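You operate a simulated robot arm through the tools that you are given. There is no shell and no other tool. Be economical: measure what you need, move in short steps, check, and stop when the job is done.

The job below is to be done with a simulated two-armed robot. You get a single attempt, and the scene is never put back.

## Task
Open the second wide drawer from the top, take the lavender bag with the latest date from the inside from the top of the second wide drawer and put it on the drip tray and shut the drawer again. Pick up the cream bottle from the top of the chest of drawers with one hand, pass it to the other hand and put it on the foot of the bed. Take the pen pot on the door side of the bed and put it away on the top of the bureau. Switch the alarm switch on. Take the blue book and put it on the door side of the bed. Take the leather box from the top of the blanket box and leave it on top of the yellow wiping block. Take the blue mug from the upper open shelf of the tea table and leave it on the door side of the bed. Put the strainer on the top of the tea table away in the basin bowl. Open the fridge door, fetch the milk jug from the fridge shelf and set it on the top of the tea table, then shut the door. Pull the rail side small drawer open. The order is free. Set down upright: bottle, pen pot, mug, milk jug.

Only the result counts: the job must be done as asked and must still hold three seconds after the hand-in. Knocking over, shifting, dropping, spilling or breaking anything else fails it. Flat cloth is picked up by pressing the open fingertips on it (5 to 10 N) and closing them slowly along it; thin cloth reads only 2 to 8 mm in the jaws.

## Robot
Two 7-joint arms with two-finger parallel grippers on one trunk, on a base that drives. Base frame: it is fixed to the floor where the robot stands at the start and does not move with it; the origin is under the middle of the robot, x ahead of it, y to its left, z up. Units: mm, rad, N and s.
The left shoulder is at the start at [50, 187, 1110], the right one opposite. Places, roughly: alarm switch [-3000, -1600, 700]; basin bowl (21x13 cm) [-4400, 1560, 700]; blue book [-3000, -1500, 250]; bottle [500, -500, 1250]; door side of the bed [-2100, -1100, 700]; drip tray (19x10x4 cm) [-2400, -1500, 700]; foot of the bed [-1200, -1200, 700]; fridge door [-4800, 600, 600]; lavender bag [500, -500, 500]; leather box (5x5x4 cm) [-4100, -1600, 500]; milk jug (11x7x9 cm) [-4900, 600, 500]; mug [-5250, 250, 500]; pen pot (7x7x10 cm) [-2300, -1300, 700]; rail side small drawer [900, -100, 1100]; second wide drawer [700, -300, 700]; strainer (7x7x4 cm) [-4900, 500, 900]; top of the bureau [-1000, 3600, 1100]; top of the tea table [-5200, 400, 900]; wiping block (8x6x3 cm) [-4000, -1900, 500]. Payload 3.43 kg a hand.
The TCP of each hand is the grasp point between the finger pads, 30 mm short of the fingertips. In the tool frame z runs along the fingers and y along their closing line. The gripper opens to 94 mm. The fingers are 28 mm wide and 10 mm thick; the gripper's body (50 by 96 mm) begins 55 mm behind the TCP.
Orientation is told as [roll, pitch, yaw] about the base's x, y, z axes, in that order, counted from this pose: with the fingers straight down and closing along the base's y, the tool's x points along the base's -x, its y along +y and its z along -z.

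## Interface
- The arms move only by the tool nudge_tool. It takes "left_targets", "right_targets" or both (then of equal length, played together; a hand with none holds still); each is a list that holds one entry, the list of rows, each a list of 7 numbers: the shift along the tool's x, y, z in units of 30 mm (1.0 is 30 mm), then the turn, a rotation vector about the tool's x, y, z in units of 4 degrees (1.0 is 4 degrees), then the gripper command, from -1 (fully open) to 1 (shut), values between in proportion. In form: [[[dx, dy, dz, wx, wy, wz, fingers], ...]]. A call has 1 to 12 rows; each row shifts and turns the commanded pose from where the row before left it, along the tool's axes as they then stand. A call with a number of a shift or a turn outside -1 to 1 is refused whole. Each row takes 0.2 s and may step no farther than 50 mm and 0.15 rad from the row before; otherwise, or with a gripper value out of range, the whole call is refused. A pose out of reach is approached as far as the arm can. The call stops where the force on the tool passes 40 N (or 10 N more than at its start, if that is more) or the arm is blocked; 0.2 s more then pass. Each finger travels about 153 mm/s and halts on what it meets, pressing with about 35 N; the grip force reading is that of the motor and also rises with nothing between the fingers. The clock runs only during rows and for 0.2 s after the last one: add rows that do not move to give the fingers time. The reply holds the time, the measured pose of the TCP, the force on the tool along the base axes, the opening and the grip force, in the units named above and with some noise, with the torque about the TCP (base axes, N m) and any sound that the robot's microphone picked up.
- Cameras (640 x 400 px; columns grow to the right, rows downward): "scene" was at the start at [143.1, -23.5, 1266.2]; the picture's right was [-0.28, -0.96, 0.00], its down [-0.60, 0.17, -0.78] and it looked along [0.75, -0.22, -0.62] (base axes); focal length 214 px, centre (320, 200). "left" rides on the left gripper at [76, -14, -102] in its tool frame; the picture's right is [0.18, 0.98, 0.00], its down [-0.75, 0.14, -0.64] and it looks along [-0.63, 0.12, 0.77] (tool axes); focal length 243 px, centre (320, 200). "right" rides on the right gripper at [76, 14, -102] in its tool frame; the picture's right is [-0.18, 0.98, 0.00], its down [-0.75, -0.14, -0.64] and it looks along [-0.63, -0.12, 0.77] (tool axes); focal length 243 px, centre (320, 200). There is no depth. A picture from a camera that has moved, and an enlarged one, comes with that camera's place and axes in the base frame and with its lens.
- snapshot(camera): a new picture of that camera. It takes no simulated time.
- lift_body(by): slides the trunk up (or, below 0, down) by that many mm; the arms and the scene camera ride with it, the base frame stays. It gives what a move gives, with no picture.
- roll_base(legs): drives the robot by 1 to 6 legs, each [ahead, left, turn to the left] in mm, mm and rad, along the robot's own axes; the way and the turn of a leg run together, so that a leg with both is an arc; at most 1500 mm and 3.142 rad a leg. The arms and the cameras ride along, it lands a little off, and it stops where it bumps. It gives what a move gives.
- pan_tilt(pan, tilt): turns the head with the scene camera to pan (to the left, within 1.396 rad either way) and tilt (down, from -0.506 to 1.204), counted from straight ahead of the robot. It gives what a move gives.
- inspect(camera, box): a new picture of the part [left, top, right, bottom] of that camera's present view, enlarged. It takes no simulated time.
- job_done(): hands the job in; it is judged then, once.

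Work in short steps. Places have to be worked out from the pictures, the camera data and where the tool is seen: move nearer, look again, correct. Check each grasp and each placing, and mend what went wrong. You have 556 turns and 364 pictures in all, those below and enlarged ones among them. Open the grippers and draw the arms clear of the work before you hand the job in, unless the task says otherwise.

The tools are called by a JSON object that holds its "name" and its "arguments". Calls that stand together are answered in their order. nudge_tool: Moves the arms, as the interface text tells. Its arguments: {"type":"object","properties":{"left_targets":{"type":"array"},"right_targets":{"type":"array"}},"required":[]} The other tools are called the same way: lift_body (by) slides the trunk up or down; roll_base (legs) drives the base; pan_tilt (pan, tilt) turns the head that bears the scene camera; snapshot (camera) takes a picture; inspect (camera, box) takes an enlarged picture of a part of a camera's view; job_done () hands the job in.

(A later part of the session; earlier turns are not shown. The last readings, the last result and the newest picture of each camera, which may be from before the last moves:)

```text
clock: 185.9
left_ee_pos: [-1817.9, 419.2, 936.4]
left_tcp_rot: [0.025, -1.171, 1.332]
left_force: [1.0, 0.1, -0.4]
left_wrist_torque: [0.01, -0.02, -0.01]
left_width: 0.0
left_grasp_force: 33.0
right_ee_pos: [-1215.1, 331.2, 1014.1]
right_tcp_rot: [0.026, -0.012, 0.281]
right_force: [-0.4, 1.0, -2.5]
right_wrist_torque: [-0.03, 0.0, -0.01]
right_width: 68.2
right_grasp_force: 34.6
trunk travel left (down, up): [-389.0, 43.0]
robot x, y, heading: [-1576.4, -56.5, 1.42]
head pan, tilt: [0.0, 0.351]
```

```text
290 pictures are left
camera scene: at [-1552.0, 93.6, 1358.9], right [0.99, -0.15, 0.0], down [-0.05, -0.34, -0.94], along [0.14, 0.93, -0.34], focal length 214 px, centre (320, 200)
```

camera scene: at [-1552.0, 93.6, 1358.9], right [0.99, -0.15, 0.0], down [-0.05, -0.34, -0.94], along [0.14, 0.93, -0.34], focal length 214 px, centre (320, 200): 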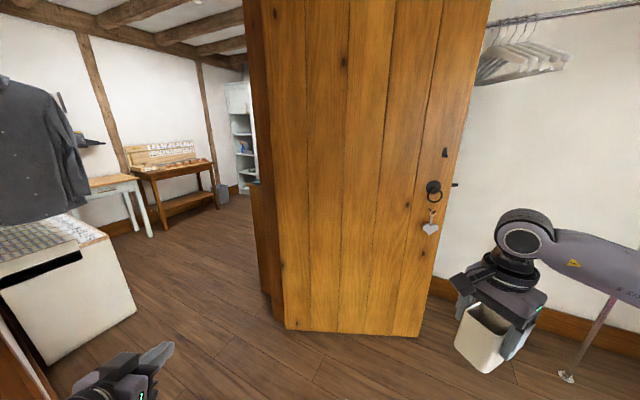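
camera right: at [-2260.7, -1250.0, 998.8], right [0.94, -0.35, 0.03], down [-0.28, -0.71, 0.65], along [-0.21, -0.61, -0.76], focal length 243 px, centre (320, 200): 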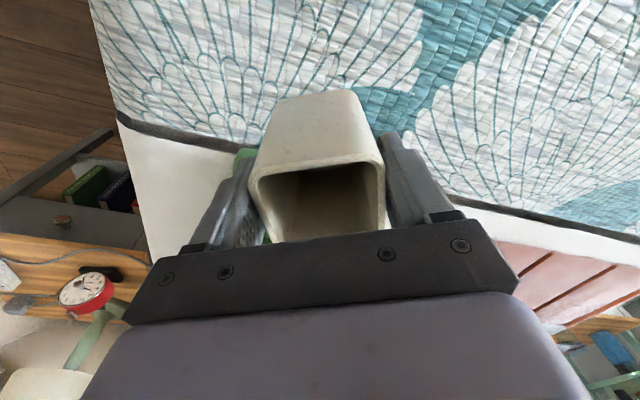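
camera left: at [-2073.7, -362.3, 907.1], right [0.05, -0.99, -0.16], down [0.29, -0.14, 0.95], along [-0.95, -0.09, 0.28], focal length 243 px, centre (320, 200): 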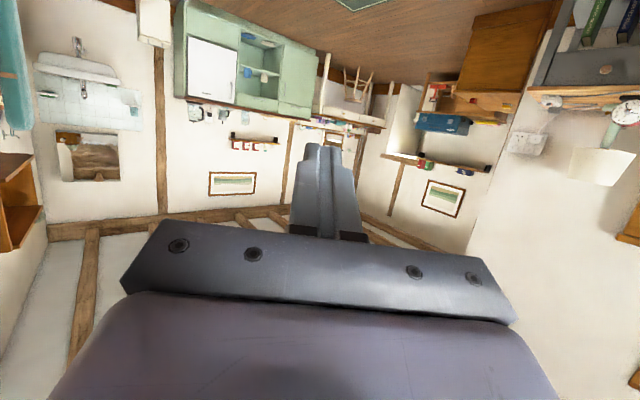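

The open door stands from about (-1630,1248) to (-750,1040); the passage to its left is ~900 mm wide. I extend both hands forward to bring the elbows in and see how narrow I get.

{"name": "nudge_tool", "arguments": {"right_targets": [[[-0.41, 0.91, 0, 0, 0, 0, 0.6], [-0.41, 0.91, 0, 0, 0, 0, 0.6], [-0.41, 0.91, 0, 0, 0, 0, 0.6], [-0.41, 0.91, 0, 0, 0, 0, 0.6], [-0.41, 0.91, 0, 0, 0, 0, 0.6], [-0.41, 0.91, 0, 0, 0, 0, 0.6], [0, 0, 0, 0, 0, 0, 0.6]]], "left_targets": [[[-0.38, -0.3, 0.8, 0, 0, 0, 1], [-0.38, -0.3, 0.8, 0, 0, 0, 1], [-0.38, -0.3, 0.8, 0, 0, 0, 1], [-0.38, -0.3, 0.8, 0, 0, 0, 1], [-0.38, -0.3, 0.8, 0, 0, 0, 1], [0, 0, 0, 0, 0, 0, 1], [0, 0, 0, 0, 0, 0, 1]]]}}

{"name": "pan_tilt", "arguments": {"pan": 1.2, "tilt": 0.6}}

{"name": "snapshot", "arguments": {"camera": "scene"}}

{"name": "pan_tilt", "arguments": {"pan": -1.2, "tilt": 0.6}}

{"name": "snapshot", "arguments": {"camera": "scene"}}

```text
clock: 187.5
left_ee_pos: [-1808.5, 456.7, 935.9]
left_tcp_rot: [0.015, -1.166, 1.332]
left_force: [-0.6, 0.8, 0.5]
left_wrist_torque: [0.02, -0.01, 0.0]
left_width: 0.3
left_grasp_force: 32.9
left hand out of reach, approached as far as the arm can: row 1, 2, 3, 4, 5
right_ee_pos: [-1189.3, 508.7, 1018.9]
right_tcp_rot: [0.025, -0.013, 0.284]
right_force: [-0.4, -0.9, -2.0]
right_wrist_torque: [-0.02, 0.03, -0.02]
right_width: 68.2
right_grasp_force: 34.7
trunk travel left (down, up): [-389.0, 43.0]
robot x, y, heading: [-1576.3, -53.2, 1.419]
head pan, tilt: [0.0, 0.351]
```

```text
clock: 188.9
left_ee_pos: [-1808.4, 458.0, 936.2]
left_tcp_rot: [0.015, -1.166, 1.336]
left_force: [1.2, 0.0, -0.1]
left_wrist_torque: [0.0, -0.01, 0.01]
left_width: 0.0
left_grasp_force: 33.6
right_ee_pos: [-1189.5, 510.7, 1017.0]
right_tcp_rot: [0.024, -0.014, 0.28]
right_force: [0.8, -0.3, -2.7]
right_wrist_torque: [-0.03, 0.01, 0.02]
right_width: 68.2
right_grasp_force: 34.4
trunk travel left (down, up): [-389.0, 43.0]
robot x, y, heading: [-1574.0, -57.9, 1.422]
head pan, tilt: [1.201, 0.6]
```

```text
289 pictures are left
camera scene: at [-1642.6, 45.6, 1336.1], right [0.5, 0.87, 0.0], down [0.49, -0.28, -0.83], along [-0.72, 0.41, -0.56], focal length 214 px, centre (320, 200)
```

scene: 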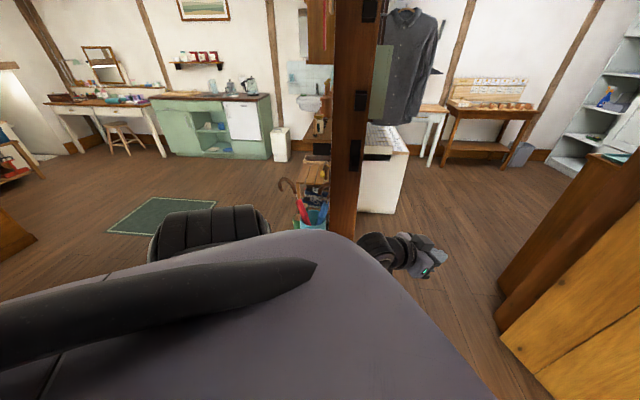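

```text
clock: 191.1
left_ee_pos: [-1808.9, 457.7, 936.9]
left_tcp_rot: [0.016, -1.166, 1.337]
left_force: [0.0, -0.3, -0.5]
left_wrist_torque: [0.06, 0.02, -0.03]
left_width: 0.1
left_grasp_force: 32.8
right_ee_pos: [-1189.3, 508.8, 1019.2]
right_tcp_rot: [0.026, -0.012, 0.282]
right_force: [-1.0, -0.4, -1.5]
right_wrist_torque: [0.0, 0.02, 0.01]
right_width: 68.0
right_grasp_force: 34.8
trunk travel left (down, up): [-389.0, 43.0]
robot x, y, heading: [-1574.9, -55.7, 1.418]
head pan, tilt: [-1.201, 0.6]
```

```text
288 pictures are left
camera scene: at [-1479.7, 21.0, 1336.1], right [0.22, -0.98, 0.0], down [-0.55, -0.12, -0.82], along [0.8, 0.18, -0.57], focal length 214 px, centre (320, 200)
```

scene: 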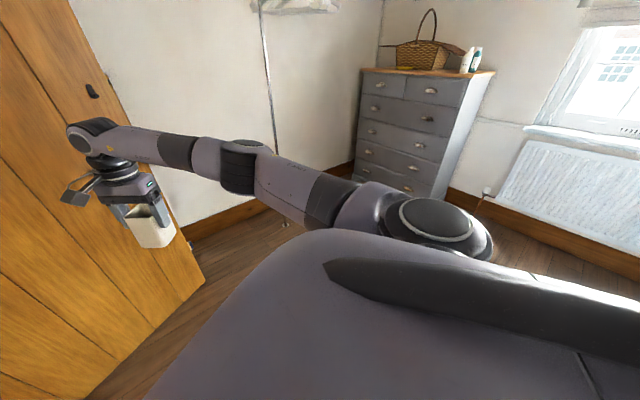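

Sideways with arms retracted is the slimmest. I retract the right hand again, then take a start point facing the door (heading ~0.88) from which I can slide left through the opening.

{"name": "nudge_tool", "arguments": {"right_targets": [[[0.41, -0.91, 0, 0, 0, 0, 0.6], [0.41, -0.91, 0, 0, 0, 0, 0.6], [0.41, -0.91, 0, 0, 0, 0, 0.6], [0.41, -0.91, 0, 0, 0, 0, 0.6], [0.41, -0.91, 0, 0, 0, 0, 0.6], [0.41, -0.91, 0, 0, 0, 0, 0.6], [0.41, -0.91, 0, 0, 0, 0, 0.6], [0.41, -0.91, 0, 0, 0, 0, 0.6], [0, 0, 0, 0, 0, 0, 0.6]]]}}

{"name": "roll_base", "arguments": {"legs": [[0, 0, -0.54], [410, 170, 0]]}}

{"name": "pan_tilt", "arguments": {"pan": 0.9, "tilt": 0.6}}

{"name": "snapshot", "arguments": {"camera": "scene"}}

```text
clock: 193.1
left_ee_pos: [-1808.8, 457.5, 936.1]
left_tcp_rot: [0.017, -1.165, 1.338]
left_force: [-0.2, 0.0, -0.2]
left_wrist_torque: [0.0, 0.01, 0.0]
left_width: 0.0
left_grasp_force: 32.9
right_ee_pos: [-1223.2, 269.0, 1011.3]
right_tcp_rot: [0.025, -0.013, 0.282]
right_force: [0.1, 0.5, -1.7]
right_wrist_torque: [-0.02, 0.04, 0.01]
right_width: 68.0
right_grasp_force: 35.3
trunk travel left (down, up): [-389.0, 43.0]
robot x, y, heading: [-1577.7, -60.8, 1.421]
head pan, tilt: [-1.201, 0.6]
```

```text
clock: 197.4
left_ee_pos: [-1361.0, 931.0, 936.2]
left_tcp_rot: [0.014, -1.166, 0.776]
left_force: [-0.3, 0.7, -0.7]
left_wrist_torque: [-0.01, -0.04, 0.0]
left_width: 0.1
left_grasp_force: 33.0
right_ee_pos: [-965.0, 462.2, 1011.5]
right_tcp_rot: [0.024, -0.012, -0.277]
right_force: [0.2, 0.2, -2.3]
right_wrist_torque: [-0.02, 0.03, 0.01]
right_width: 67.9
right_grasp_force: 34.5
trunk travel left (down, up): [-389.0, 43.0]
robot x, y, heading: [-1437.0, 374.1, 0.86]
head pan, tilt: [-1.201, 0.6]
```

```text
clock: 199.4
left_ee_pos: [-1361.2, 931.5, 936.0]
left_tcp_rot: [0.016, -1.167, 0.776]
left_force: [-0.2, -1.1, -0.4]
left_wrist_torque: [-0.03, 0.04, 0.03]
left_width: 0.0
left_grasp_force: 33.3
right_ee_pos: [-965.2, 461.0, 1012.4]
right_tcp_rot: [0.024, -0.014, -0.276]
right_force: [0.5, 0.0, -1.7]
right_wrist_torque: [0.0, 0.02, -0.05]
right_width: 68.2
right_grasp_force: 35.5
trunk travel left (down, up): [-389.0, 43.0]
robot x, y, heading: [-1441.0, 372.0, 0.868]
head pan, tilt: [0.901, 0.6]
```

```text
287 pictures are left
camera scene: at [-1414.6, 502.9, 1336.1], right [0.98, 0.19, 0.0], down [0.11, -0.55, -0.83], along [-0.16, 0.81, -0.56], focal length 214 px, centre (320, 200)
```

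scene: 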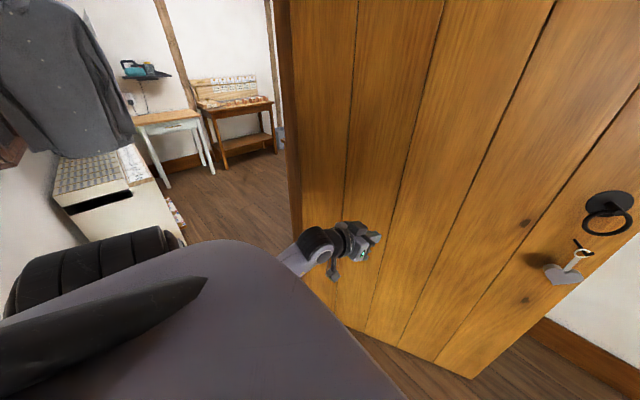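

Door edge is ~545 mm ahead and 710 mm left; fist tip reaches 505. I slide left with a 30 mm retreat, pausing halfway to look.

{"name": "roll_base", "arguments": {"legs": [[-35, 330, 0]]}}

{"name": "snapshot", "arguments": {"camera": "scene"}}

{"name": "snapshot", "arguments": {"camera": "left"}}

```text
clock: 201.6
left_ee_pos: [-1628.3, 1117.6, 935.6]
left_tcp_rot: [0.014, -1.167, 0.768]
left_force: [-0.2, -0.3, -0.3]
left_wrist_torque: [-0.02, -0.03, -0.02]
left_width: 0.0
left_grasp_force: 32.7
right_ee_pos: [-1235.0, 645.1, 1012.0]
right_tcp_rot: [0.025, -0.013, -0.288]
right_force: [-1.0, 0.1, -2.2]
right_wrist_torque: [0.0, -0.03, 0.02]
right_width: 68.0
right_grasp_force: 34.8
trunk travel left (down, up): [-389.0, 43.0]
robot x, y, heading: [-1707.3, 560.9, 0.855]
head pan, tilt: [0.901, 0.6]
```

```text
286 pictures are left
camera scene: at [-1684.8, 690.2, 1336.1], right [0.98, 0.18, 0.0], down [0.1, -0.56, -0.82], along [-0.15, 0.81, -0.57], focal length 214 px, centre (320, 200)
```

scene: 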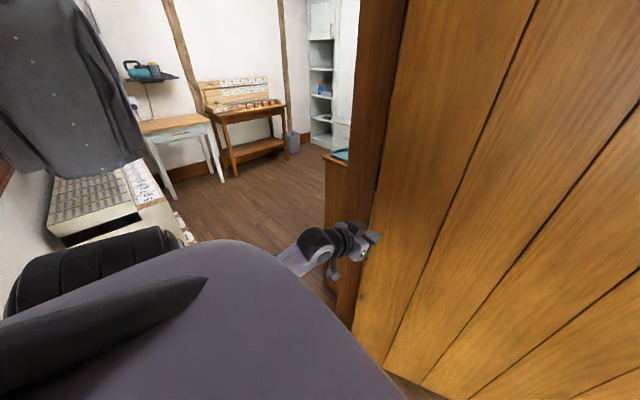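

```text
285 pictures are left
camera left: at [-1707.5, 1019.5, 905.8], right [-0.74, 0.65, -0.16], down [-0.3, -0.11, 0.95], along [0.59, 0.75, 0.28], focal length 243 px, centre (320, 200)
```

left: 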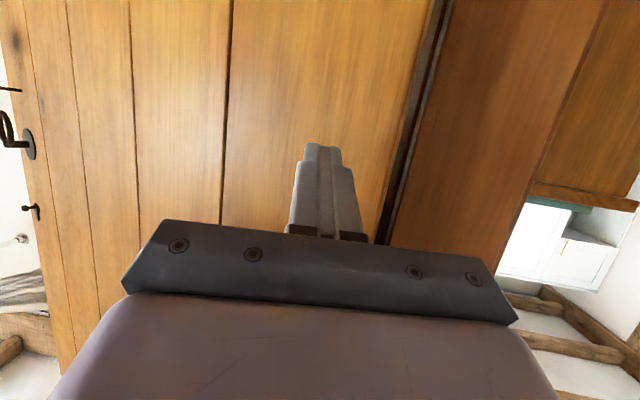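

Clear so far, with ~100 mm to the door at the fist. I keep sliding left with a slight further retreat.

{"name": "roll_base", "arguments": {"legs": [[-25, 200, 0]]}}

{"name": "snapshot", "arguments": {"camera": "scene"}}

{"name": "snapshot", "arguments": {"camera": "left"}}

```text
clock: 203.2
left_ee_pos: [-1795.6, 1230.9, 935.5]
left_tcp_rot: [0.012, -1.169, 0.766]
left_force: [0.6, -0.6, -1.1]
left_wrist_torque: [0.01, 0.02, -0.03]
left_width: 0.0
left_grasp_force: 33.2
right_ee_pos: [-1401.9, 758.0, 1012.3]
right_tcp_rot: [0.024, -0.011, -0.288]
right_force: [-0.5, 0.4, -2.3]
right_wrist_torque: [-0.02, 0.0, 0.01]
right_width: 68.0
right_grasp_force: 34.7
trunk travel left (down, up): [-389.0, 43.0]
robot x, y, heading: [-1876.5, 675.3, 0.852]
head pan, tilt: [0.901, 0.6]
```

```text
284 pictures are left
camera scene: at [-1852.7, 804.2, 1336.1], right [0.98, 0.18, 0.0], down [0.1, -0.56, -0.82], along [-0.15, 0.81, -0.57], focal length 214 px, centre (320, 200)
```

scene: 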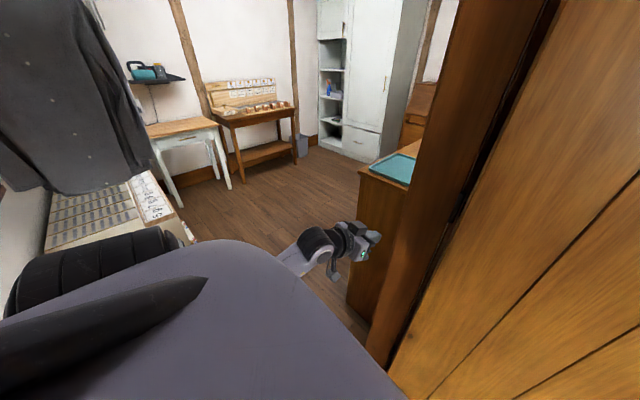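

```text
283 pictures are left
camera left: at [-1874.5, 1133.4, 905.7], right [-0.74, 0.65, -0.16], down [-0.31, -0.11, 0.95], along [0.6, 0.75, 0.28], focal length 243 px, centre (320, 200)
```

left: 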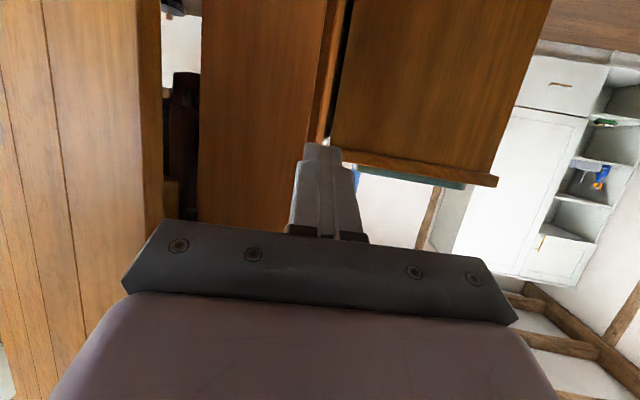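

Past the jamb. A desk end with a teal mat is at about (-1808,1642); the bureau stands behind at the back. I slide left 420 more, turn to face +y, and look.

{"name": "roll_base", "arguments": {"legs": [[0, 430, 0], [0, 0, 0.7]]}}

{"name": "pan_tilt", "arguments": {"pan": -0.3, "tilt": 0.35}}

{"name": "snapshot", "arguments": {"camera": "scene"}}

```text
clock: 205.0
left_ee_pos: [-1976.3, 1384.2, 937.3]
left_tcp_rot: [0.05, -1.162, 0.747]
left_force: [-0.2, -0.6, 0.1]
left_wrist_torque: [0.01, -0.01, -0.04]
left_width: 0.0
left_grasp_force: 32.8
right_ee_pos: [-1579.4, 914.9, 1007.2]
right_tcp_rot: [0.03, 0.0, -0.276]
right_force: [0.1, -0.1, -1.4]
right_wrist_torque: [0.03, 0.01, -0.01]
right_width: 68.2
right_grasp_force: 34.8
trunk travel left (down, up): [-389.0, 43.0]
robot x, y, heading: [-2058.3, 831.6, 0.862]
head pan, tilt: [0.901, 0.6]
stopped in leg 1: the robot was blocked; the commanded pose is now the measured one
```

```text
clock: 206.4
left_ee_pos: [-1974.9, 1383.7, 941.0]
left_tcp_rot: [0.058, -1.164, 0.734]
left_force: [0.2, 0.1, -0.4]
left_wrist_torque: [0.01, -0.01, -0.02]
left_width: 0.0
left_grasp_force: 33.3
right_ee_pos: [-1577.9, 913.2, 1008.1]
right_tcp_rot: [0.033, 0.002, -0.279]
right_force: [-0.4, -0.2, -2.7]
right_wrist_torque: [0.0, 0.03, 0.0]
right_width: 67.9
right_grasp_force: 34.3
trunk travel left (down, up): [-389.0, 43.0]
robot x, y, heading: [-2061.5, 832.2, 0.86]
head pan, tilt: [-0.3, 0.351]
```

```text
282 pictures are left
camera scene: at [-1927.8, 913.7, 1358.6], right [0.53, -0.85, -0.01], down [-0.3, -0.17, -0.94], along [0.79, 0.5, -0.35], focal length 214 px, centre (320, 200)
```

scene: 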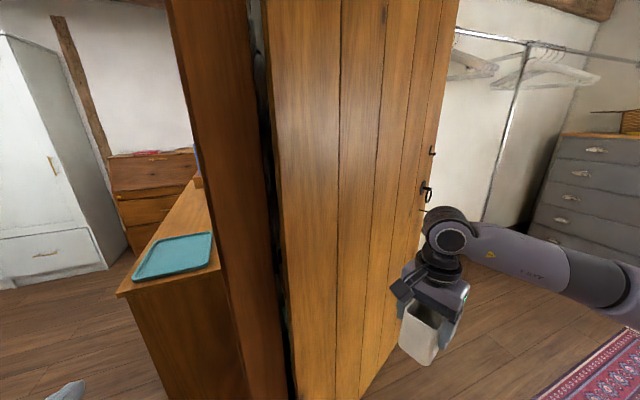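

The left elbow met the hanging shirt. I'll travel facing east instead: turn right 0.3, shift along the wall a bit, then turn the rest, keeping clear of the door edge (-1627,1209) and shirt.

{"name": "roll_base", "arguments": {"legs": [[0, -10, 0], [0, 0, -0.3], [-58, 138, 0], [0, 0, -0.5]]}}

{"name": "pan_tilt", "arguments": {"pan": 0.8, "tilt": 0.5}}

{"name": "snapshot", "arguments": {"camera": "scene"}}

```text
clock: 207.6
left_ee_pos: [-1936.3, 1364.0, 943.4]
left_tcp_rot: [0.061, -1.168, 0.676]
left_force: [-0.6, 0.4, 1.3]
left_wrist_torque: [-0.03, 0.03, 0.01]
left_width: 0.2
left_grasp_force: 32.8
right_ee_pos: [-1567.9, 871.2, 1007.9]
right_tcp_rot: [0.037, 0.002, -0.334]
right_force: [0.0, 0.1, -3.7]
right_wrist_torque: [-0.01, 0.06, -0.02]
right_width: 67.7
right_grasp_force: 34.8
trunk travel left (down, up): [-389.0, 43.0]
robot x, y, heading: [-2049.8, 817.7, 0.804]
head pan, tilt: [-0.3, 0.351]
stopped in leg 2: the robot was blocked; the commanded pose is now the measured one
```

```text
clock: 209.0
left_ee_pos: [-1935.0, 1363.5, 942.6]
left_tcp_rot: [0.071, -1.169, 0.666]
left_force: [0.0, 1.0, 0.0]
left_wrist_torque: [-0.01, 0.0, 0.02]
left_width: 0.0
left_grasp_force: 32.9
right_ee_pos: [-1566.1, 869.5, 1008.5]
right_tcp_rot: [0.041, 0.006, -0.337]
right_force: [-0.3, 0.1, -1.4]
right_wrist_torque: [-0.02, 0.02, -0.01]
right_width: 68.3
right_grasp_force: 35.0
trunk travel left (down, up): [-389.0, 43.0]
robot x, y, heading: [-2049.0, 818.8, 0.799]
head pan, tilt: [0.799, 0.499]
```

```text
281 pictures are left
camera scene: at [-2000.0, 935.4, 1346.7], right [1.0, 0.03, -0.01], down [0.0, -0.46, -0.89], along [-0.03, 0.89, -0.46], focal length 214 px, centre (320, 200)
```

scene: 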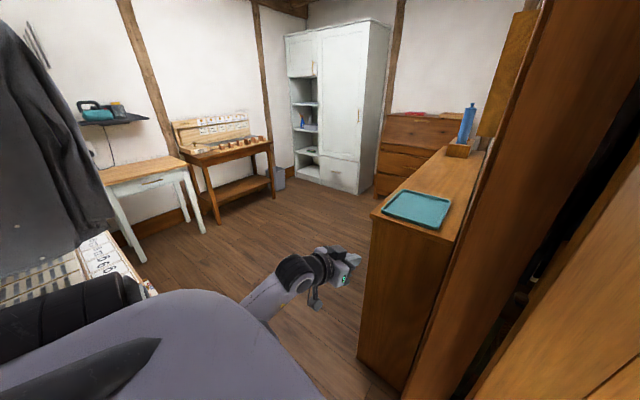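

Still blocked. I look left and behind to see what touches.

{"name": "pan_tilt", "arguments": {"pan": 1.39, "tilt": 0.75}}

{"name": "snapshot", "arguments": {"camera": "scene"}}

{"name": "pan_tilt", "arguments": {"pan": -1.39, "tilt": 0.75}}

{"name": "snapshot", "arguments": {"camera": "scene"}}

```text
clock: 210.0
left_ee_pos: [-1933.7, 1364.4, 944.6]
left_tcp_rot: [0.07, -1.167, 0.665]
left_force: [0.5, -0.5, -0.1]
left_wrist_torque: [-0.02, -0.01, 0.01]
left_width: 0.0
left_grasp_force: 32.9
right_ee_pos: [-1567.0, 869.3, 1008.2]
right_tcp_rot: [0.038, 0.006, -0.336]
right_force: [-0.2, -0.1, -1.9]
right_wrist_torque: [0.01, 0.02, -0.03]
right_width: 67.8
right_grasp_force: 34.8
trunk travel left (down, up): [-389.0, 43.0]
robot x, y, heading: [-2049.3, 819.3, 0.801]
head pan, tilt: [1.389, 0.75]
```

```text
280 pictures are left
camera scene: at [-2045.2, 912.9, 1325.0], right [0.82, 0.58, 0.0], down [0.39, -0.54, -0.75], along [-0.43, 0.61, -0.67], focal length 214 px, centre (320, 200)
```

scene: 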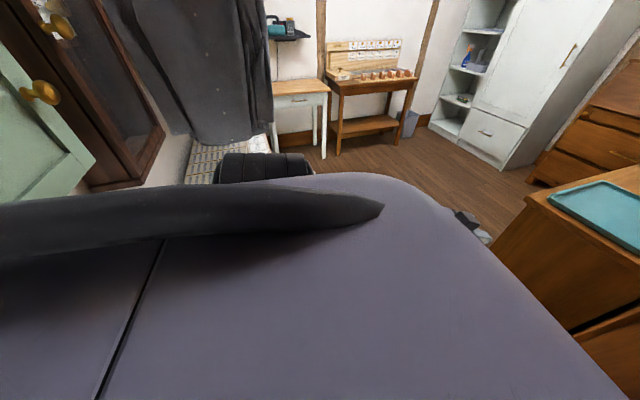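

```text
clock: 212.4
left_ee_pos: [-1933.1, 1364.2, 943.2]
left_tcp_rot: [0.067, -1.169, 0.666]
left_force: [0.5, 0.7, 0.4]
left_wrist_torque: [0.02, 0.03, 0.0]
left_width: 0.0
left_grasp_force: 32.7
right_ee_pos: [-1565.1, 869.8, 1006.7]
right_tcp_rot: [0.038, 0.005, -0.338]
right_force: [-0.7, -0.1, -2.0]
right_wrist_torque: [-0.02, 0.02, 0.03]
right_width: 68.0
right_grasp_force: 35.0
trunk travel left (down, up): [-389.0, 43.0]
robot x, y, heading: [-2052.0, 820.2, 0.803]
head pan, tilt: [-1.389, 0.75]
```

```text
279 pictures are left
camera scene: at [-1927.5, 800.4, 1321.8], right [-0.56, -0.83, -0.01], down [-0.58, 0.39, -0.72], along [0.6, -0.4, -0.7], focal length 214 px, centre (320, 200)
```

scene: 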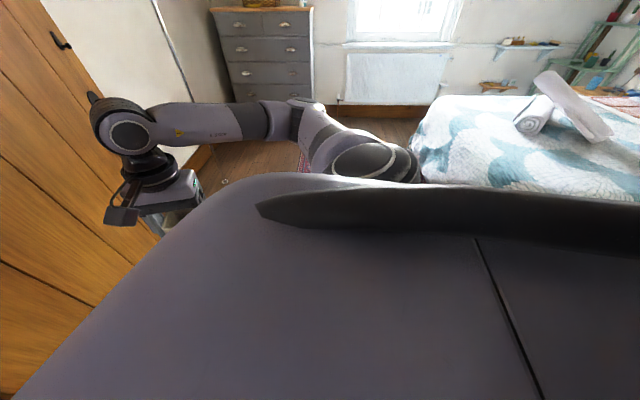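

The left arm side is against the wall-mounted things/shirt. I move forward 70 mm away from them and then rotate right in small steps.

{"name": "roll_base", "arguments": {"legs": [[70, -20, 0], [0, 0, -0.25]]}}

{"name": "pan_tilt", "arguments": {"pan": 0.6, "tilt": 0.6}}

{"name": "snapshot", "arguments": {"camera": "scene"}}

```text
clock: 214.3
left_ee_pos: [-1744.4, 1367.5, 935.0]
left_tcp_rot: [0.02, -1.167, 0.465]
left_force: [-0.2, 0.8, -0.2]
left_wrist_torque: [0.03, 0.0, -0.01]
left_width: 0.0
left_grasp_force: 32.6
right_ee_pos: [-1509.3, 798.0, 1011.9]
right_tcp_rot: [0.026, -0.01, -0.585]
right_force: [0.6, 0.3, -1.8]
right_wrist_torque: [0.01, -0.04, 0.01]
right_width: 68.0
right_grasp_force: 35.3
trunk travel left (down, up): [-389.0, 43.0]
robot x, y, heading: [-1990.4, 858.3, 0.547]
head pan, tilt: [-1.389, 0.75]
```

```text
clock: 216.2
left_ee_pos: [-1744.0, 1366.8, 935.8]
left_tcp_rot: [0.019, -1.166, 0.463]
left_force: [0.5, 0.7, 0.2]
left_wrist_torque: [0.02, -0.02, 0.02]
left_width: 0.2
left_grasp_force: 33.2
right_ee_pos: [-1509.8, 798.9, 1011.4]
right_tcp_rot: [0.026, -0.01, -0.585]
right_force: [0.3, -0.2, -1.7]
right_wrist_torque: [0.0, 0.02, 0.0]
right_width: 68.1
right_grasp_force: 35.0
trunk travel left (down, up): [-389.0, 43.0]
robot x, y, heading: [-1991.8, 856.8, 0.555]
head pan, tilt: [0.6, 0.6]
```

```text
278 pictures are left
camera scene: at [-1899.7, 968.5, 1336.1], right [0.91, -0.41, 0.0], down [-0.23, -0.52, -0.83], along [0.34, 0.75, -0.56], focal length 214 px, centre (320, 200)
```

scene: 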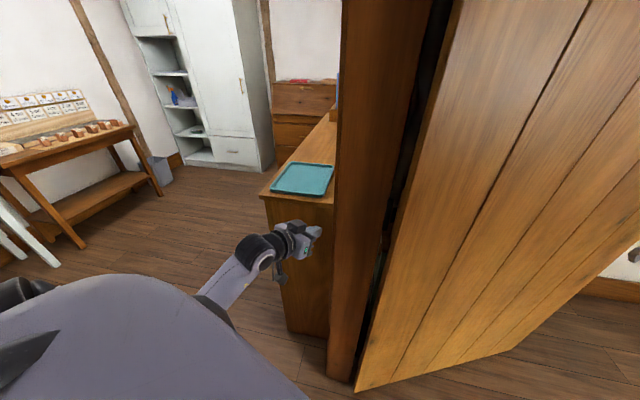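

It was the base corner catching the post; now free. I bring the right hand inward 110 mm, then slide away from the door along the partition and check.

{"name": "nudge_tool", "arguments": {"right_targets": [[[0.95, 0, 0, 0, 0, 0, 0.6], [0.95, 0, 0, 0, 0, 0, 0.6], [0.95, 0, 0, 0, 0, 0, 0.6], [0.95, 0, 0, 0, 0, 0, 0.6], [0, 0, 0, 0, 0, 0, 0.6]]]}}

{"name": "roll_base", "arguments": {"legs": [[-55, 140, 0]]}}

{"name": "pan_tilt", "arguments": {"pan": 0.3, "tilt": 0.6}}

{"name": "snapshot", "arguments": {"camera": "scene"}}

```text
clock: 217.4
left_ee_pos: [-1745.4, 1366.1, 934.6]
left_tcp_rot: [0.019, -1.166, 0.464]
left_force: [0.4, -0.2, 0.5]
left_wrist_torque: [0.0, 0.02, 0.0]
left_width: 0.3
left_grasp_force: 32.9
right_ee_pos: [-1602.6, 863.8, 1013.6]
right_tcp_rot: [0.027, -0.013, -0.584]
right_force: [0.5, 0.5, -2.4]
right_wrist_torque: [0.0, 0.02, -0.02]
right_width: 67.8
right_grasp_force: 35.0
trunk travel left (down, up): [-389.0, 43.0]
robot x, y, heading: [-1986.9, 857.7, 0.552]
head pan, tilt: [0.6, 0.6]
```

```text
clock: 218.8
left_ee_pos: [-1864.2, 1459.3, 933.9]
left_tcp_rot: [0.018, -1.166, 0.462]
left_force: [0.2, 0.7, 0.0]
left_wrist_torque: [0.02, 0.0, -0.01]
left_width: 0.0
left_grasp_force: 32.8
right_ee_pos: [-1723.8, 955.0, 1014.5]
right_tcp_rot: [0.027, -0.012, -0.586]
right_force: [0.6, -0.9, -2.8]
right_wrist_torque: [-0.03, 0.02, 0.02]
right_width: 67.8
right_grasp_force: 34.9
trunk travel left (down, up): [-389.0, 43.0]
robot x, y, heading: [-2105.1, 949.5, 0.55]
head pan, tilt: [0.6, 0.6]
```

```text
clock: 219.6
left_ee_pos: [-1864.0, 1461.0, 934.9]
left_tcp_rot: [0.018, -1.165, 0.462]
left_force: [-0.6, 0.3, 0.2]
left_wrist_torque: [0.02, 0.05, -0.05]
left_width: 0.2
left_grasp_force: 33.2
right_ee_pos: [-1723.4, 955.7, 1012.9]
right_tcp_rot: [0.027, -0.009, -0.589]
right_force: [-0.6, 0.5, -2.1]
right_wrist_torque: [0.0, 0.04, 0.02]
right_width: 68.0
right_grasp_force: 35.4
trunk travel left (down, up): [-389.0, 43.0]
robot x, y, heading: [-2104.7, 952.6, 0.551]
head pan, tilt: [0.3, 0.6]
```

```text
277 pictures are left
camera scene: at [-1997.9, 1047.5, 1336.1], right [0.75, -0.66, 0.0], down [-0.37, -0.42, -0.83], along [0.54, 0.62, -0.56], focal length 214 px, centre (320, 200)
```

scene: 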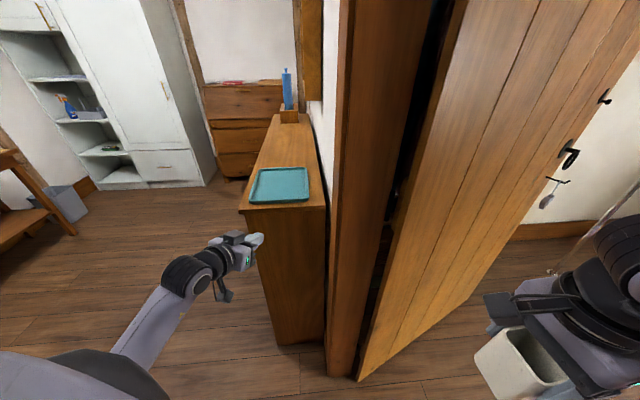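

Clear. I move to about (-2230,1250), then turn to face north.

{"name": "roll_base", "arguments": {"legs": [[50, 319, 0], [0, 0, 0.75]]}}

{"name": "pan_tilt", "arguments": {"pan": -0.3, "tilt": 0.45}}

{"name": "snapshot", "arguments": {"camera": "scene"}}

```text
clock: 223.4
left_ee_pos: [-2305.2, 1808.2, 939.9]
left_tcp_rot: [0.018, -1.177, 1.019]
left_force: [-0.1, 0.1, 0.9]
left_wrist_torque: [0.0, -0.01, 0.01]
left_width: 0.1
left_grasp_force: 32.8
right_ee_pos: [-1905.1, 1448.4, 1011.8]
right_tcp_rot: [0.013, -0.021, -0.071]
right_force: [0.4, 0.5, -2.3]
right_wrist_torque: [0.03, -0.02, -0.01]
right_width: 68.1
right_grasp_force: 35.3
trunk travel left (down, up): [-389.0, 43.0]
robot x, y, heading: [-2240.2, 1251.1, 1.109]
head pan, tilt: [0.3, 0.6]
stopped in leg 2: the robot was blocked; the commanded pose is now the measured one
```

```text
clock: 224.4
left_ee_pos: [-2305.9, 1805.8, 941.1]
left_tcp_rot: [0.023, -1.179, 1.021]
left_force: [0.2, 0.7, 0.6]
left_wrist_torque: [0.01, -0.01, -0.03]
left_width: 0.0
left_grasp_force: 33.1
right_ee_pos: [-1906.5, 1448.7, 1011.9]
right_tcp_rot: [0.019, -0.023, -0.068]
right_force: [0.1, -0.5, -2.6]
right_wrist_torque: [-0.02, 0.02, -0.02]
right_width: 68.2
right_grasp_force: 34.5
trunk travel left (down, up): [-389.0, 43.0]
robot x, y, heading: [-2235.0, 1251.7, 1.113]
head pan, tilt: [-0.3, 0.45]
```

```text
276 pictures are left
camera scene: at [-2151.8, 1359.4, 1351.4], right [0.73, -0.69, 0.0], down [-0.29, -0.3, -0.91], along [0.62, 0.66, -0.42], focal length 214 px, centre (320, 200)
```

scene: 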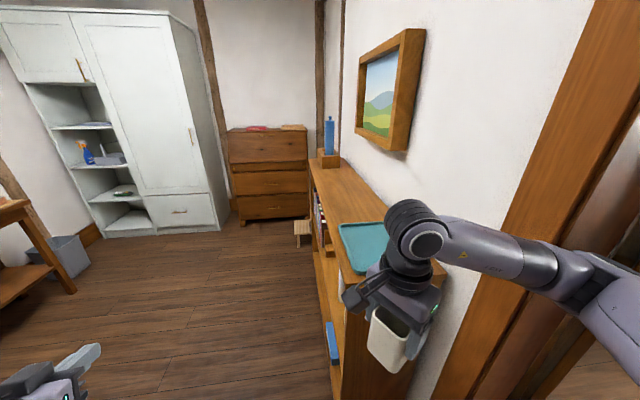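

Facing the bookcase/bureau side now; the bureau front runs about (-1333,3657) to (-588,3255), with a small block near (-988,2868). I move north-west past the bookcase corner, then ahead toward the bureau.

{"name": "roll_base", "arguments": {"legs": [[320, 254, 0], [700, 150, 0]]}}

{"name": "pan_tilt", "arguments": {"pan": -0.1, "tilt": 0.5}}

{"name": "snapshot", "arguments": {"camera": "scene"}}

```text
clock: 225.2
left_ee_pos: [-2305.2, 1821.0, 939.5]
left_tcp_rot: [0.016, -1.176, 1.018]
left_force: [0.5, 0.2, 0.0]
left_wrist_torque: [0.0, 0.0, -0.02]
left_width: 0.0
left_grasp_force: 33.0
right_ee_pos: [-1902.0, 1454.7, 1009.6]
right_tcp_rot: [0.003, -0.028, -0.1]
right_force: [-0.2, -0.3, -2.1]
right_wrist_torque: [0.02, 0.02, -0.01]
right_width: 68.2
right_grasp_force: 34.5
trunk travel left (down, up): [-389.0, 43.0]
robot x, y, heading: [-2238.0, 1263.2, 1.1]
head pan, tilt: [-0.3, 0.45]
stopped in leg 1: the robot was blocked; the commanded pose is now the measured one
```

```text
clock: 225.9
left_ee_pos: [-2305.6, 1820.2, 941.9]
left_tcp_rot: [0.019, -1.179, 1.015]
left_force: [-0.4, -0.1, 0.0]
left_wrist_torque: [0.0, -0.03, -0.01]
left_width: 0.1
left_grasp_force: 33.3
right_ee_pos: [-1901.6, 1455.2, 1009.7]
right_tcp_rot: [0.006, -0.028, -0.096]
right_force: [1.1, -0.5, -2.9]
right_wrist_torque: [-0.01, 0.03, 0.03]
right_width: 68.2
right_grasp_force: 34.6
trunk travel left (down, up): [-389.0, 43.0]
robot x, y, heading: [-2240.7, 1268.7, 1.106]
head pan, tilt: [-0.099, 0.499]
```

```text
275 pictures are left
camera scene: at [-2170.5, 1382.7, 1346.9], right [0.84, -0.54, 0.0], down [-0.25, -0.39, -0.88], along [0.47, 0.75, -0.47], focal length 214 px, centre (320, 200)
```

scene: 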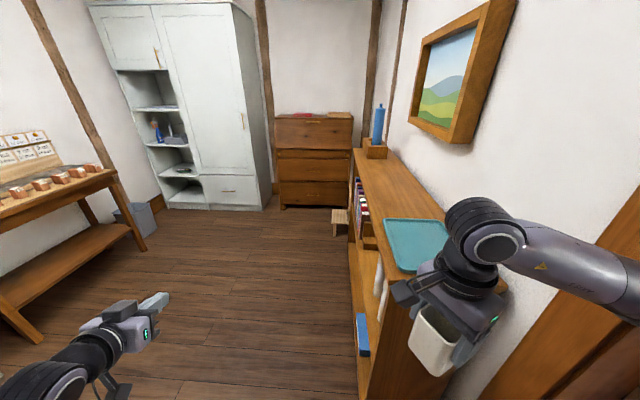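

Blocked again; I check the right elbow against the jamb.

{"name": "pan_tilt", "arguments": {"pan": -1.1, "tilt": 0.6}}

{"name": "snapshot", "arguments": {"camera": "scene"}}

{"name": "pan_tilt", "arguments": {"pan": 1.2, "tilt": 0.6}}

{"name": "snapshot", "arguments": {"camera": "scene"}}

```text
clock: 227.2
left_ee_pos: [-2307.4, 1820.7, 940.7]
left_tcp_rot: [0.019, -1.179, 1.016]
left_force: [-0.6, 0.2, 0.2]
left_wrist_torque: [0.01, 0.02, 0.0]
left_width: 0.0
left_grasp_force: 32.4
right_ee_pos: [-1902.4, 1455.2, 1010.5]
right_tcp_rot: [0.008, -0.028, -0.095]
right_force: [-0.3, 0.3, -2.6]
right_wrist_torque: [0.02, -0.01, 0.0]
right_width: 68.3
right_grasp_force: 35.1
trunk travel left (down, up): [-389.0, 43.0]
robot x, y, heading: [-2240.4, 1266.5, 1.105]
head pan, tilt: [-1.1, 0.6]
```

```text
274 pictures are left
camera scene: at [-2130.9, 1306.4, 1337.3], right [0.01, -1.0, -0.01], down [-0.56, 0.01, -0.83], along [0.83, 0.01, -0.56], focal length 214 px, centre (320, 200)
```

scene: 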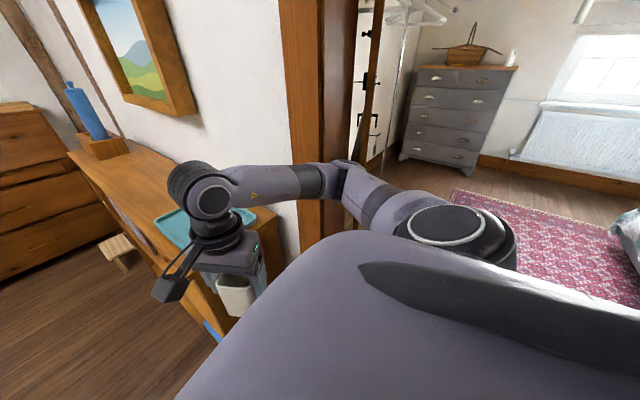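

```text
clock: 229.3
left_ee_pos: [-2306.0, 1820.5, 941.3]
left_tcp_rot: [0.019, -1.18, 1.016]
left_force: [0.3, 0.2, -0.4]
left_wrist_torque: [0.01, -0.01, 0.01]
left_width: 0.0
left_grasp_force: 33.4
right_ee_pos: [-1902.2, 1455.4, 1010.6]
right_tcp_rot: [0.01, -0.027, -0.094]
right_force: [0.1, 0.1, -2.4]
right_wrist_torque: [-0.01, 0.02, 0.0]
right_width: 68.2
right_grasp_force: 35.0
trunk travel left (down, up): [-389.0, 43.0]
robot x, y, heading: [-2235.9, 1262.7, 1.104]
head pan, tilt: [1.201, 0.6]
```

```text
273 pictures are left
camera scene: at [-2278.5, 1371.5, 1337.1], right [0.74, 0.67, 0.01], down [0.38, -0.41, -0.83], along [-0.55, 0.62, -0.56], focal length 214 px, centre (320, 200)
```

scene: 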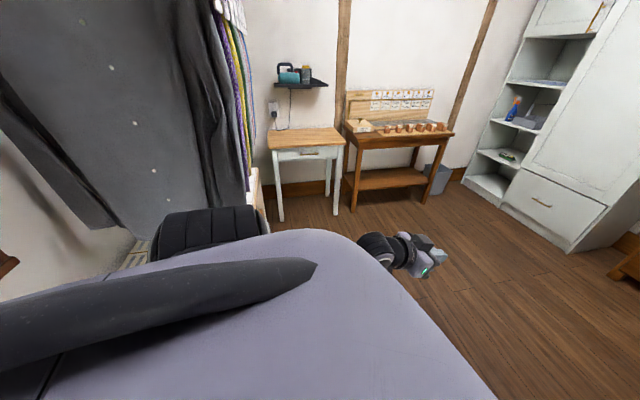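

The right elbow is against the jamb. I raise the trunk 40 mm and reach the right hand forward to pull the elbow in.

{"name": "lift_body", "arguments": {"by": 40}}

{"name": "nudge_tool", "arguments": {"right_targets": [[[-0.36, 0.93, 0, 0, 0, 0, 0.6], [-0.36, 0.93, 0, 0, 0, 0, 0.6], [-0.36, 0.93, 0, 0, 0, 0, 0.6], [-0.36, 0.93, 0, 0, 0, 0, 0.6], [-0.36, 0.93, 0, 0, 0, 0, 0.6], [-0.36, 0.93, 0, 0, 0, 0, 0.6], [-0.36, 0.93, 0, 0, 0, 0, 0.6], [0, 0, 0, 0, 0, 0, 0.6]]]}}

{"name": "pan_tilt", "arguments": {"pan": -1.1, "tilt": 0.6}}

{"name": "snapshot", "arguments": {"camera": "scene"}}

```text
clock: 230.2
left_ee_pos: [-2304.7, 1819.1, 982.2]
left_tcp_rot: [0.02, -1.181, 1.015]
left_force: [-0.5, 0.4, -0.1]
left_wrist_torque: [0.01, 0.0, -0.01]
left_width: 0.0
left_grasp_force: 32.9
right_ee_pos: [-1902.0, 1453.4, 1049.9]
right_tcp_rot: [0.005, -0.024, -0.094]
right_force: [0.1, -0.3, -1.6]
right_wrist_torque: [0.01, 0.02, -0.04]
right_width: 67.8
right_grasp_force: 34.8
trunk travel left (down, up): [-429.0, 3.0]
robot x, y, heading: [-2238.8, 1267.8, 1.107]
head pan, tilt: [1.201, 0.6]
```

```text
clock: 231.6
left_ee_pos: [-2261.1, 1812.4, 990.5]
left_tcp_rot: [0.034, -1.188, 0.916]
left_force: [0.9, -0.3, 0.3]
left_wrist_torque: [-0.03, 0.02, 0.03]
left_width: 0.0
left_grasp_force: 32.3
right_ee_pos: [-1795.9, 1542.8, 1041.0]
right_tcp_rot: [-0.052, -0.014, -0.204]
right_force: [-12.7, -21.0, -6.9]
right_wrist_torque: [-1.61, 1.06, -0.45]
right_width: 70.0
right_grasp_force: 34.6
trunk travel left (down, up): [-429.0, 3.0]
robot x, y, heading: [-2241.5, 1257.6, 1.017]
head pan, tilt: [1.201, 0.6]
stopped in row 7 (right hand): the force on the tool passed its limit (the readings are from after the stop); the commanded pose is now the measured one
```

```text
clock: 233.7
left_ee_pos: [-2262.6, 1811.5, 989.6]
left_tcp_rot: [0.035, -1.19, 0.916]
left_force: [0.8, 0.1, 0.0]
left_wrist_torque: [0.02, 0.0, -0.01]
left_width: 0.1
left_grasp_force: 33.1
right_ee_pos: [-1794.2, 1545.0, 1043.1]
right_tcp_rot: [-0.046, -0.011, -0.204]
right_force: [-16.7, -24.2, 5.0]
right_wrist_torque: [-1.85, 1.11, -0.54]
right_width: 70.6
right_grasp_force: 35.3
trunk travel left (down, up): [-429.0, 3.0]
robot x, y, heading: [-2242.5, 1266.1, 1.02]
head pan, tilt: [-1.1, 0.6]
```

```text
272 pictures are left
camera scene: at [-2131.7, 1280.7, 1378.0], right [-0.08, -1.0, -0.03], down [-0.55, 0.06, -0.83], along [0.83, -0.05, -0.56], focal length 214 px, centre (320, 200)
```

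scene: 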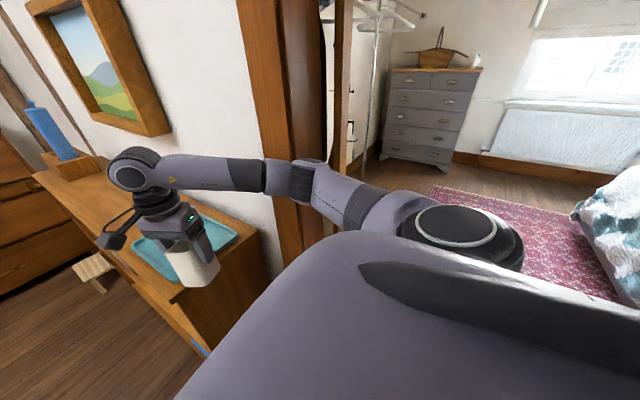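

The pot is pressing against the bookcase edge (force ~28 N). I pull it back immediately and raise it.

{"name": "nudge_tool", "arguments": {"right_targets": [[[0.2, -0.6, 0, 0, 0, 0, 0.6], [0.2, -0.8, 0, 0, 0, 0, 0.6], [0, 0, -0.8, 0, 0, 0, 0.6], [0, 0, -1, 0, 0, 0, 0.6], [0, 0, 0, 0, 0, 0, 0.6]]]}}

{"name": "snapshot", "arguments": {"camera": "scene"}}

{"name": "snapshot", "arguments": {"camera": "right"}}

```text
clock: 234.9
left_ee_pos: [-2266.3, 1817.8, 983.3]
left_tcp_rot: [0.014, -1.186, 0.942]
left_force: [-0.2, -1.0, 0.3]
left_wrist_torque: [-0.02, 0.01, 0.01]
left_width: 0.0
left_grasp_force: 32.4
right_ee_pos: [-1823.1, 1521.5, 1088.7]
right_tcp_rot: [-0.061, -0.01, -0.187]
right_force: [-0.3, -0.6, -0.8]
right_wrist_torque: [0.01, 0.01, 0.02]
right_width: 69.0
right_grasp_force: 34.9
trunk travel left (down, up): [-429.0, 3.0]
robot x, y, heading: [-2237.4, 1260.1, 1.026]
head pan, tilt: [-1.1, 0.6]
```

```text
271 pictures are left
camera scene: at [-2135.3, 1291.9, 1377.6], right [-0.07, -1.0, -0.02], down [-0.55, 0.05, -0.83], along [0.83, -0.05, -0.55], focal length 214 px, centre (320, 200)
```

scene: 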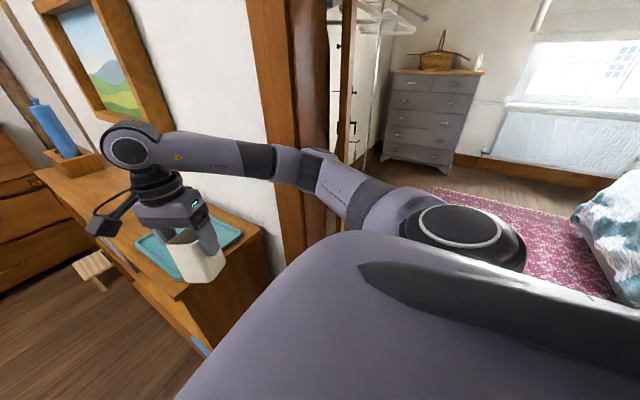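

```text
270 pictures are left
camera right: at [-1895.0, 1557.1, 1188.4], right [0.36, 0.93, -0.06], down [0.71, -0.24, 0.66], along [0.6, -0.28, -0.75], focal length 243 px, centre (320, 200)
```

right: 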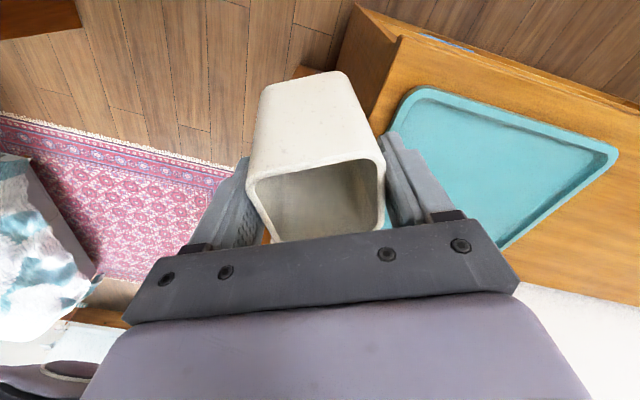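

The pot is still held, a bit tilted, and force is gone; the teal tray looks untouched. Now I try moving north-west again.

{"name": "roll_base", "arguments": {"legs": [[220, 210, 0]]}}

{"name": "snapshot", "arguments": {"camera": "scene"}}

```text
clock: 235.7
left_ee_pos: [-2265.4, 1830.5, 981.9]
left_tcp_rot: [0.007, -1.181, 0.937]
left_force: [-0.5, 0.4, 0.0]
left_wrist_torque: [-0.04, 0.0, 0.05]
left_width: 0.0
left_grasp_force: 32.7
right_ee_pos: [-1815.6, 1524.2, 1085.3]
right_tcp_rot: [-0.074, -0.014, -0.217]
right_force: [-0.3, -0.3, -1.8]
right_wrist_torque: [0.0, -0.02, 0.0]
right_width: 68.7
right_grasp_force: 35.6
trunk travel left (down, up): [-429.0, 3.0]
robot x, y, heading: [-2246.9, 1270.7, 1.016]
head pan, tilt: [-1.1, 0.6]
stopped in leg 1: the robot was blocked; the commanded pose is now the measured one
```

```text
269 pictures are left
camera scene: at [-2138.1, 1304.5, 1379.2], right [-0.08, -1.0, -0.01], down [-0.55, 0.05, -0.83], along [0.83, -0.06, -0.56], focal length 214 px, centre (320, 200)
```

scene: 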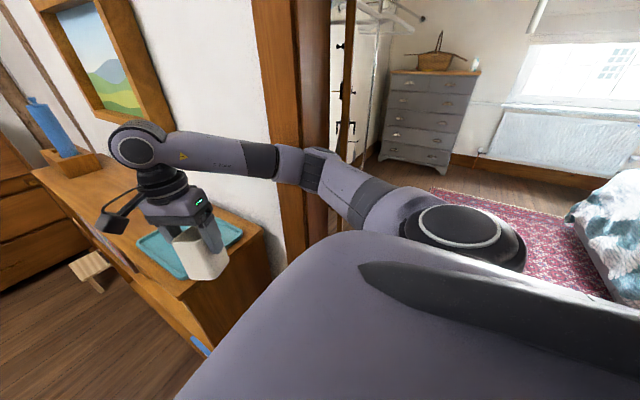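

I test a pure north step of 60 mm to find which side is blocking.

{"name": "roll_base", "arguments": {"legs": [[53, 28, 0]]}}

{"name": "roll_base", "arguments": {"legs": [[60, 0, 0]]}}

```text
clock: 236.6
left_ee_pos: [-2260.5, 1850.6, 981.6]
left_tcp_rot: [0.003, -1.184, 0.929]
left_force: [-0.7, 0.3, 0.9]
left_wrist_torque: [0.03, -0.01, 0.01]
left_width: 0.0
left_grasp_force: 33.1
right_ee_pos: [-1803.6, 1528.9, 1082.9]
right_tcp_rot: [-0.083, -0.019, -0.273]
right_force: [-0.1, 0.1, -1.8]
right_wrist_torque: [-0.01, -0.02, 0.01]
right_width: 68.8
right_grasp_force: 34.8
trunk travel left (down, up): [-429.0, 3.0]
robot x, y, heading: [-2250.4, 1292.3, 1.001]
head pan, tilt: [-1.1, 0.6]
stopped in leg 1: the robot was blocked; the commanded pose is now the measured one
```

```text
clock: 237.3
left_ee_pos: [-2258.4, 1854.4, 980.4]
left_tcp_rot: [-0.003, -1.183, 0.93]
left_force: [-0.2, 0.6, 0.4]
left_wrist_torque: [0.04, 0.0, -0.01]
left_width: 0.0
left_grasp_force: 33.8
right_ee_pos: [-1801.3, 1528.5, 1081.6]
right_tcp_rot: [-0.086, -0.02, -0.278]
right_force: [-0.6, -0.1, -1.9]
right_wrist_torque: [0.01, -0.02, 0.02]
right_width: 68.7
right_grasp_force: 35.3
trunk travel left (down, up): [-429.0, 3.0]
robot x, y, heading: [-2246.9, 1292.5, 0.996]
head pan, tilt: [-1.1, 0.6]
stopped in leg 1: the robot was blocked; the commanded pose is now the measured one
```

The right arm is being deflected, so its elbow is on the jamb. I step back 50, then left 90, then forward.

{"name": "roll_base", "arguments": {"legs": [[-60, 0, 0], [-20, 100, 0]]}}

{"name": "snapshot", "arguments": {"camera": "scene"}}

```text
clock: 239.0
left_ee_pos: [-2375.3, 1847.3, 976.1]
left_tcp_rot: [0.018, -1.167, 0.912]
left_force: [-0.3, -0.8, -0.4]
left_wrist_torque: [-0.04, 0.02, -0.05]
left_width: 0.3
left_grasp_force: 33.2
right_ee_pos: [-1918.1, 1525.1, 1071.8]
right_tcp_rot: [-0.098, -0.008, -0.272]
right_force: [-0.2, 0.2, -1.8]
right_wrist_torque: [0.0, -0.01, -0.03]
right_width: 68.7
right_grasp_force: 35.2
trunk travel left (down, up): [-429.0, 3.0]
robot x, y, heading: [-2373.7, 1280.5, 0.996]
head pan, tilt: [-1.1, 0.6]
```

```text
268 pictures are left
camera scene: at [-2252.5, 1323.3, 1376.2], right [-0.1, -0.99, 0.0], down [-0.56, 0.06, -0.83], along [0.82, -0.08, -0.56], focal length 214 px, centre (320, 200)
```

scene: 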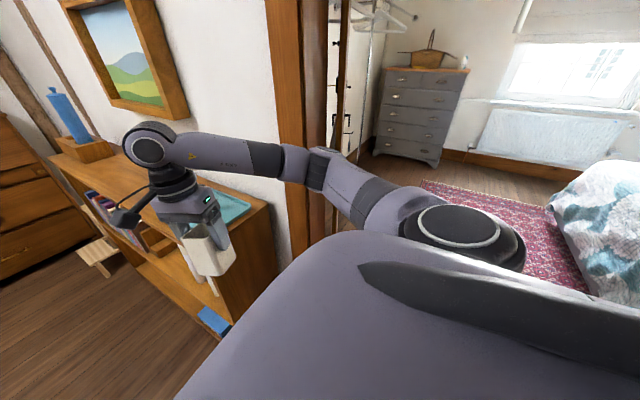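

Free now. I drive north ~450 mm.

{"name": "roll_base", "arguments": {"legs": [[380, 245, 0]]}}

{"name": "pan_tilt", "arguments": {"pan": 0.0, "tilt": 0.5}}

{"name": "snapshot", "arguments": {"camera": "scene"}}

```text
clock: 241.7
left_ee_pos: [-2381.5, 2296.0, 976.2]
left_tcp_rot: [0.019, -1.167, 0.914]
left_force: [0.5, 0.9, 0.4]
left_wrist_torque: [-0.02, 0.01, 0.02]
left_width: 0.0
left_grasp_force: 32.8
right_ee_pos: [-1922.8, 1974.2, 1071.6]
right_tcp_rot: [-0.1, -0.008, -0.273]
right_force: [-0.2, 1.0, -2.8]
right_wrist_torque: [0.01, 0.01, 0.02]
right_width: 68.6
right_grasp_force: 35.2
trunk travel left (down, up): [-429.0, 3.0]
robot x, y, heading: [-2380.3, 1731.3, 0.993]
head pan, tilt: [-1.1, 0.6]
```

```text
clock: 243.1
left_ee_pos: [-2380.9, 2297.7, 977.4]
left_tcp_rot: [0.019, -1.167, 0.911]
left_force: [-0.9, 0.3, -1.5]
left_wrist_torque: [-0.01, 0.03, -0.02]
left_width: 0.0
left_grasp_force: 32.7
right_ee_pos: [-1922.1, 1974.2, 1070.8]
right_tcp_rot: [-0.099, -0.006, -0.272]
right_force: [0.2, 0.4, -1.7]
right_wrist_torque: [-0.01, 0.0, 0.02]
right_width: 68.6
right_grasp_force: 34.9
trunk travel left (down, up): [-429.0, 3.0]
robot x, y, heading: [-2375.5, 1733.8, 1.005]
head pan, tilt: [0.0, 0.499]
```

```text
267 pictures are left
camera scene: at [-2295.9, 1857.6, 1385.2], right [0.84, -0.54, 0.0], down [-0.26, -0.4, -0.88], along [0.47, 0.74, -0.48], focal length 214 px, centre (320, 200)
```

scene: 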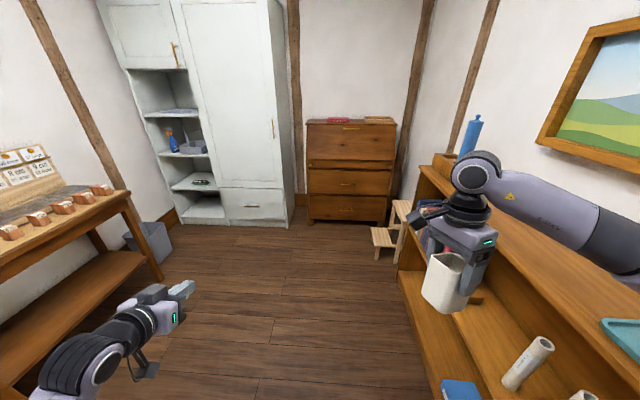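

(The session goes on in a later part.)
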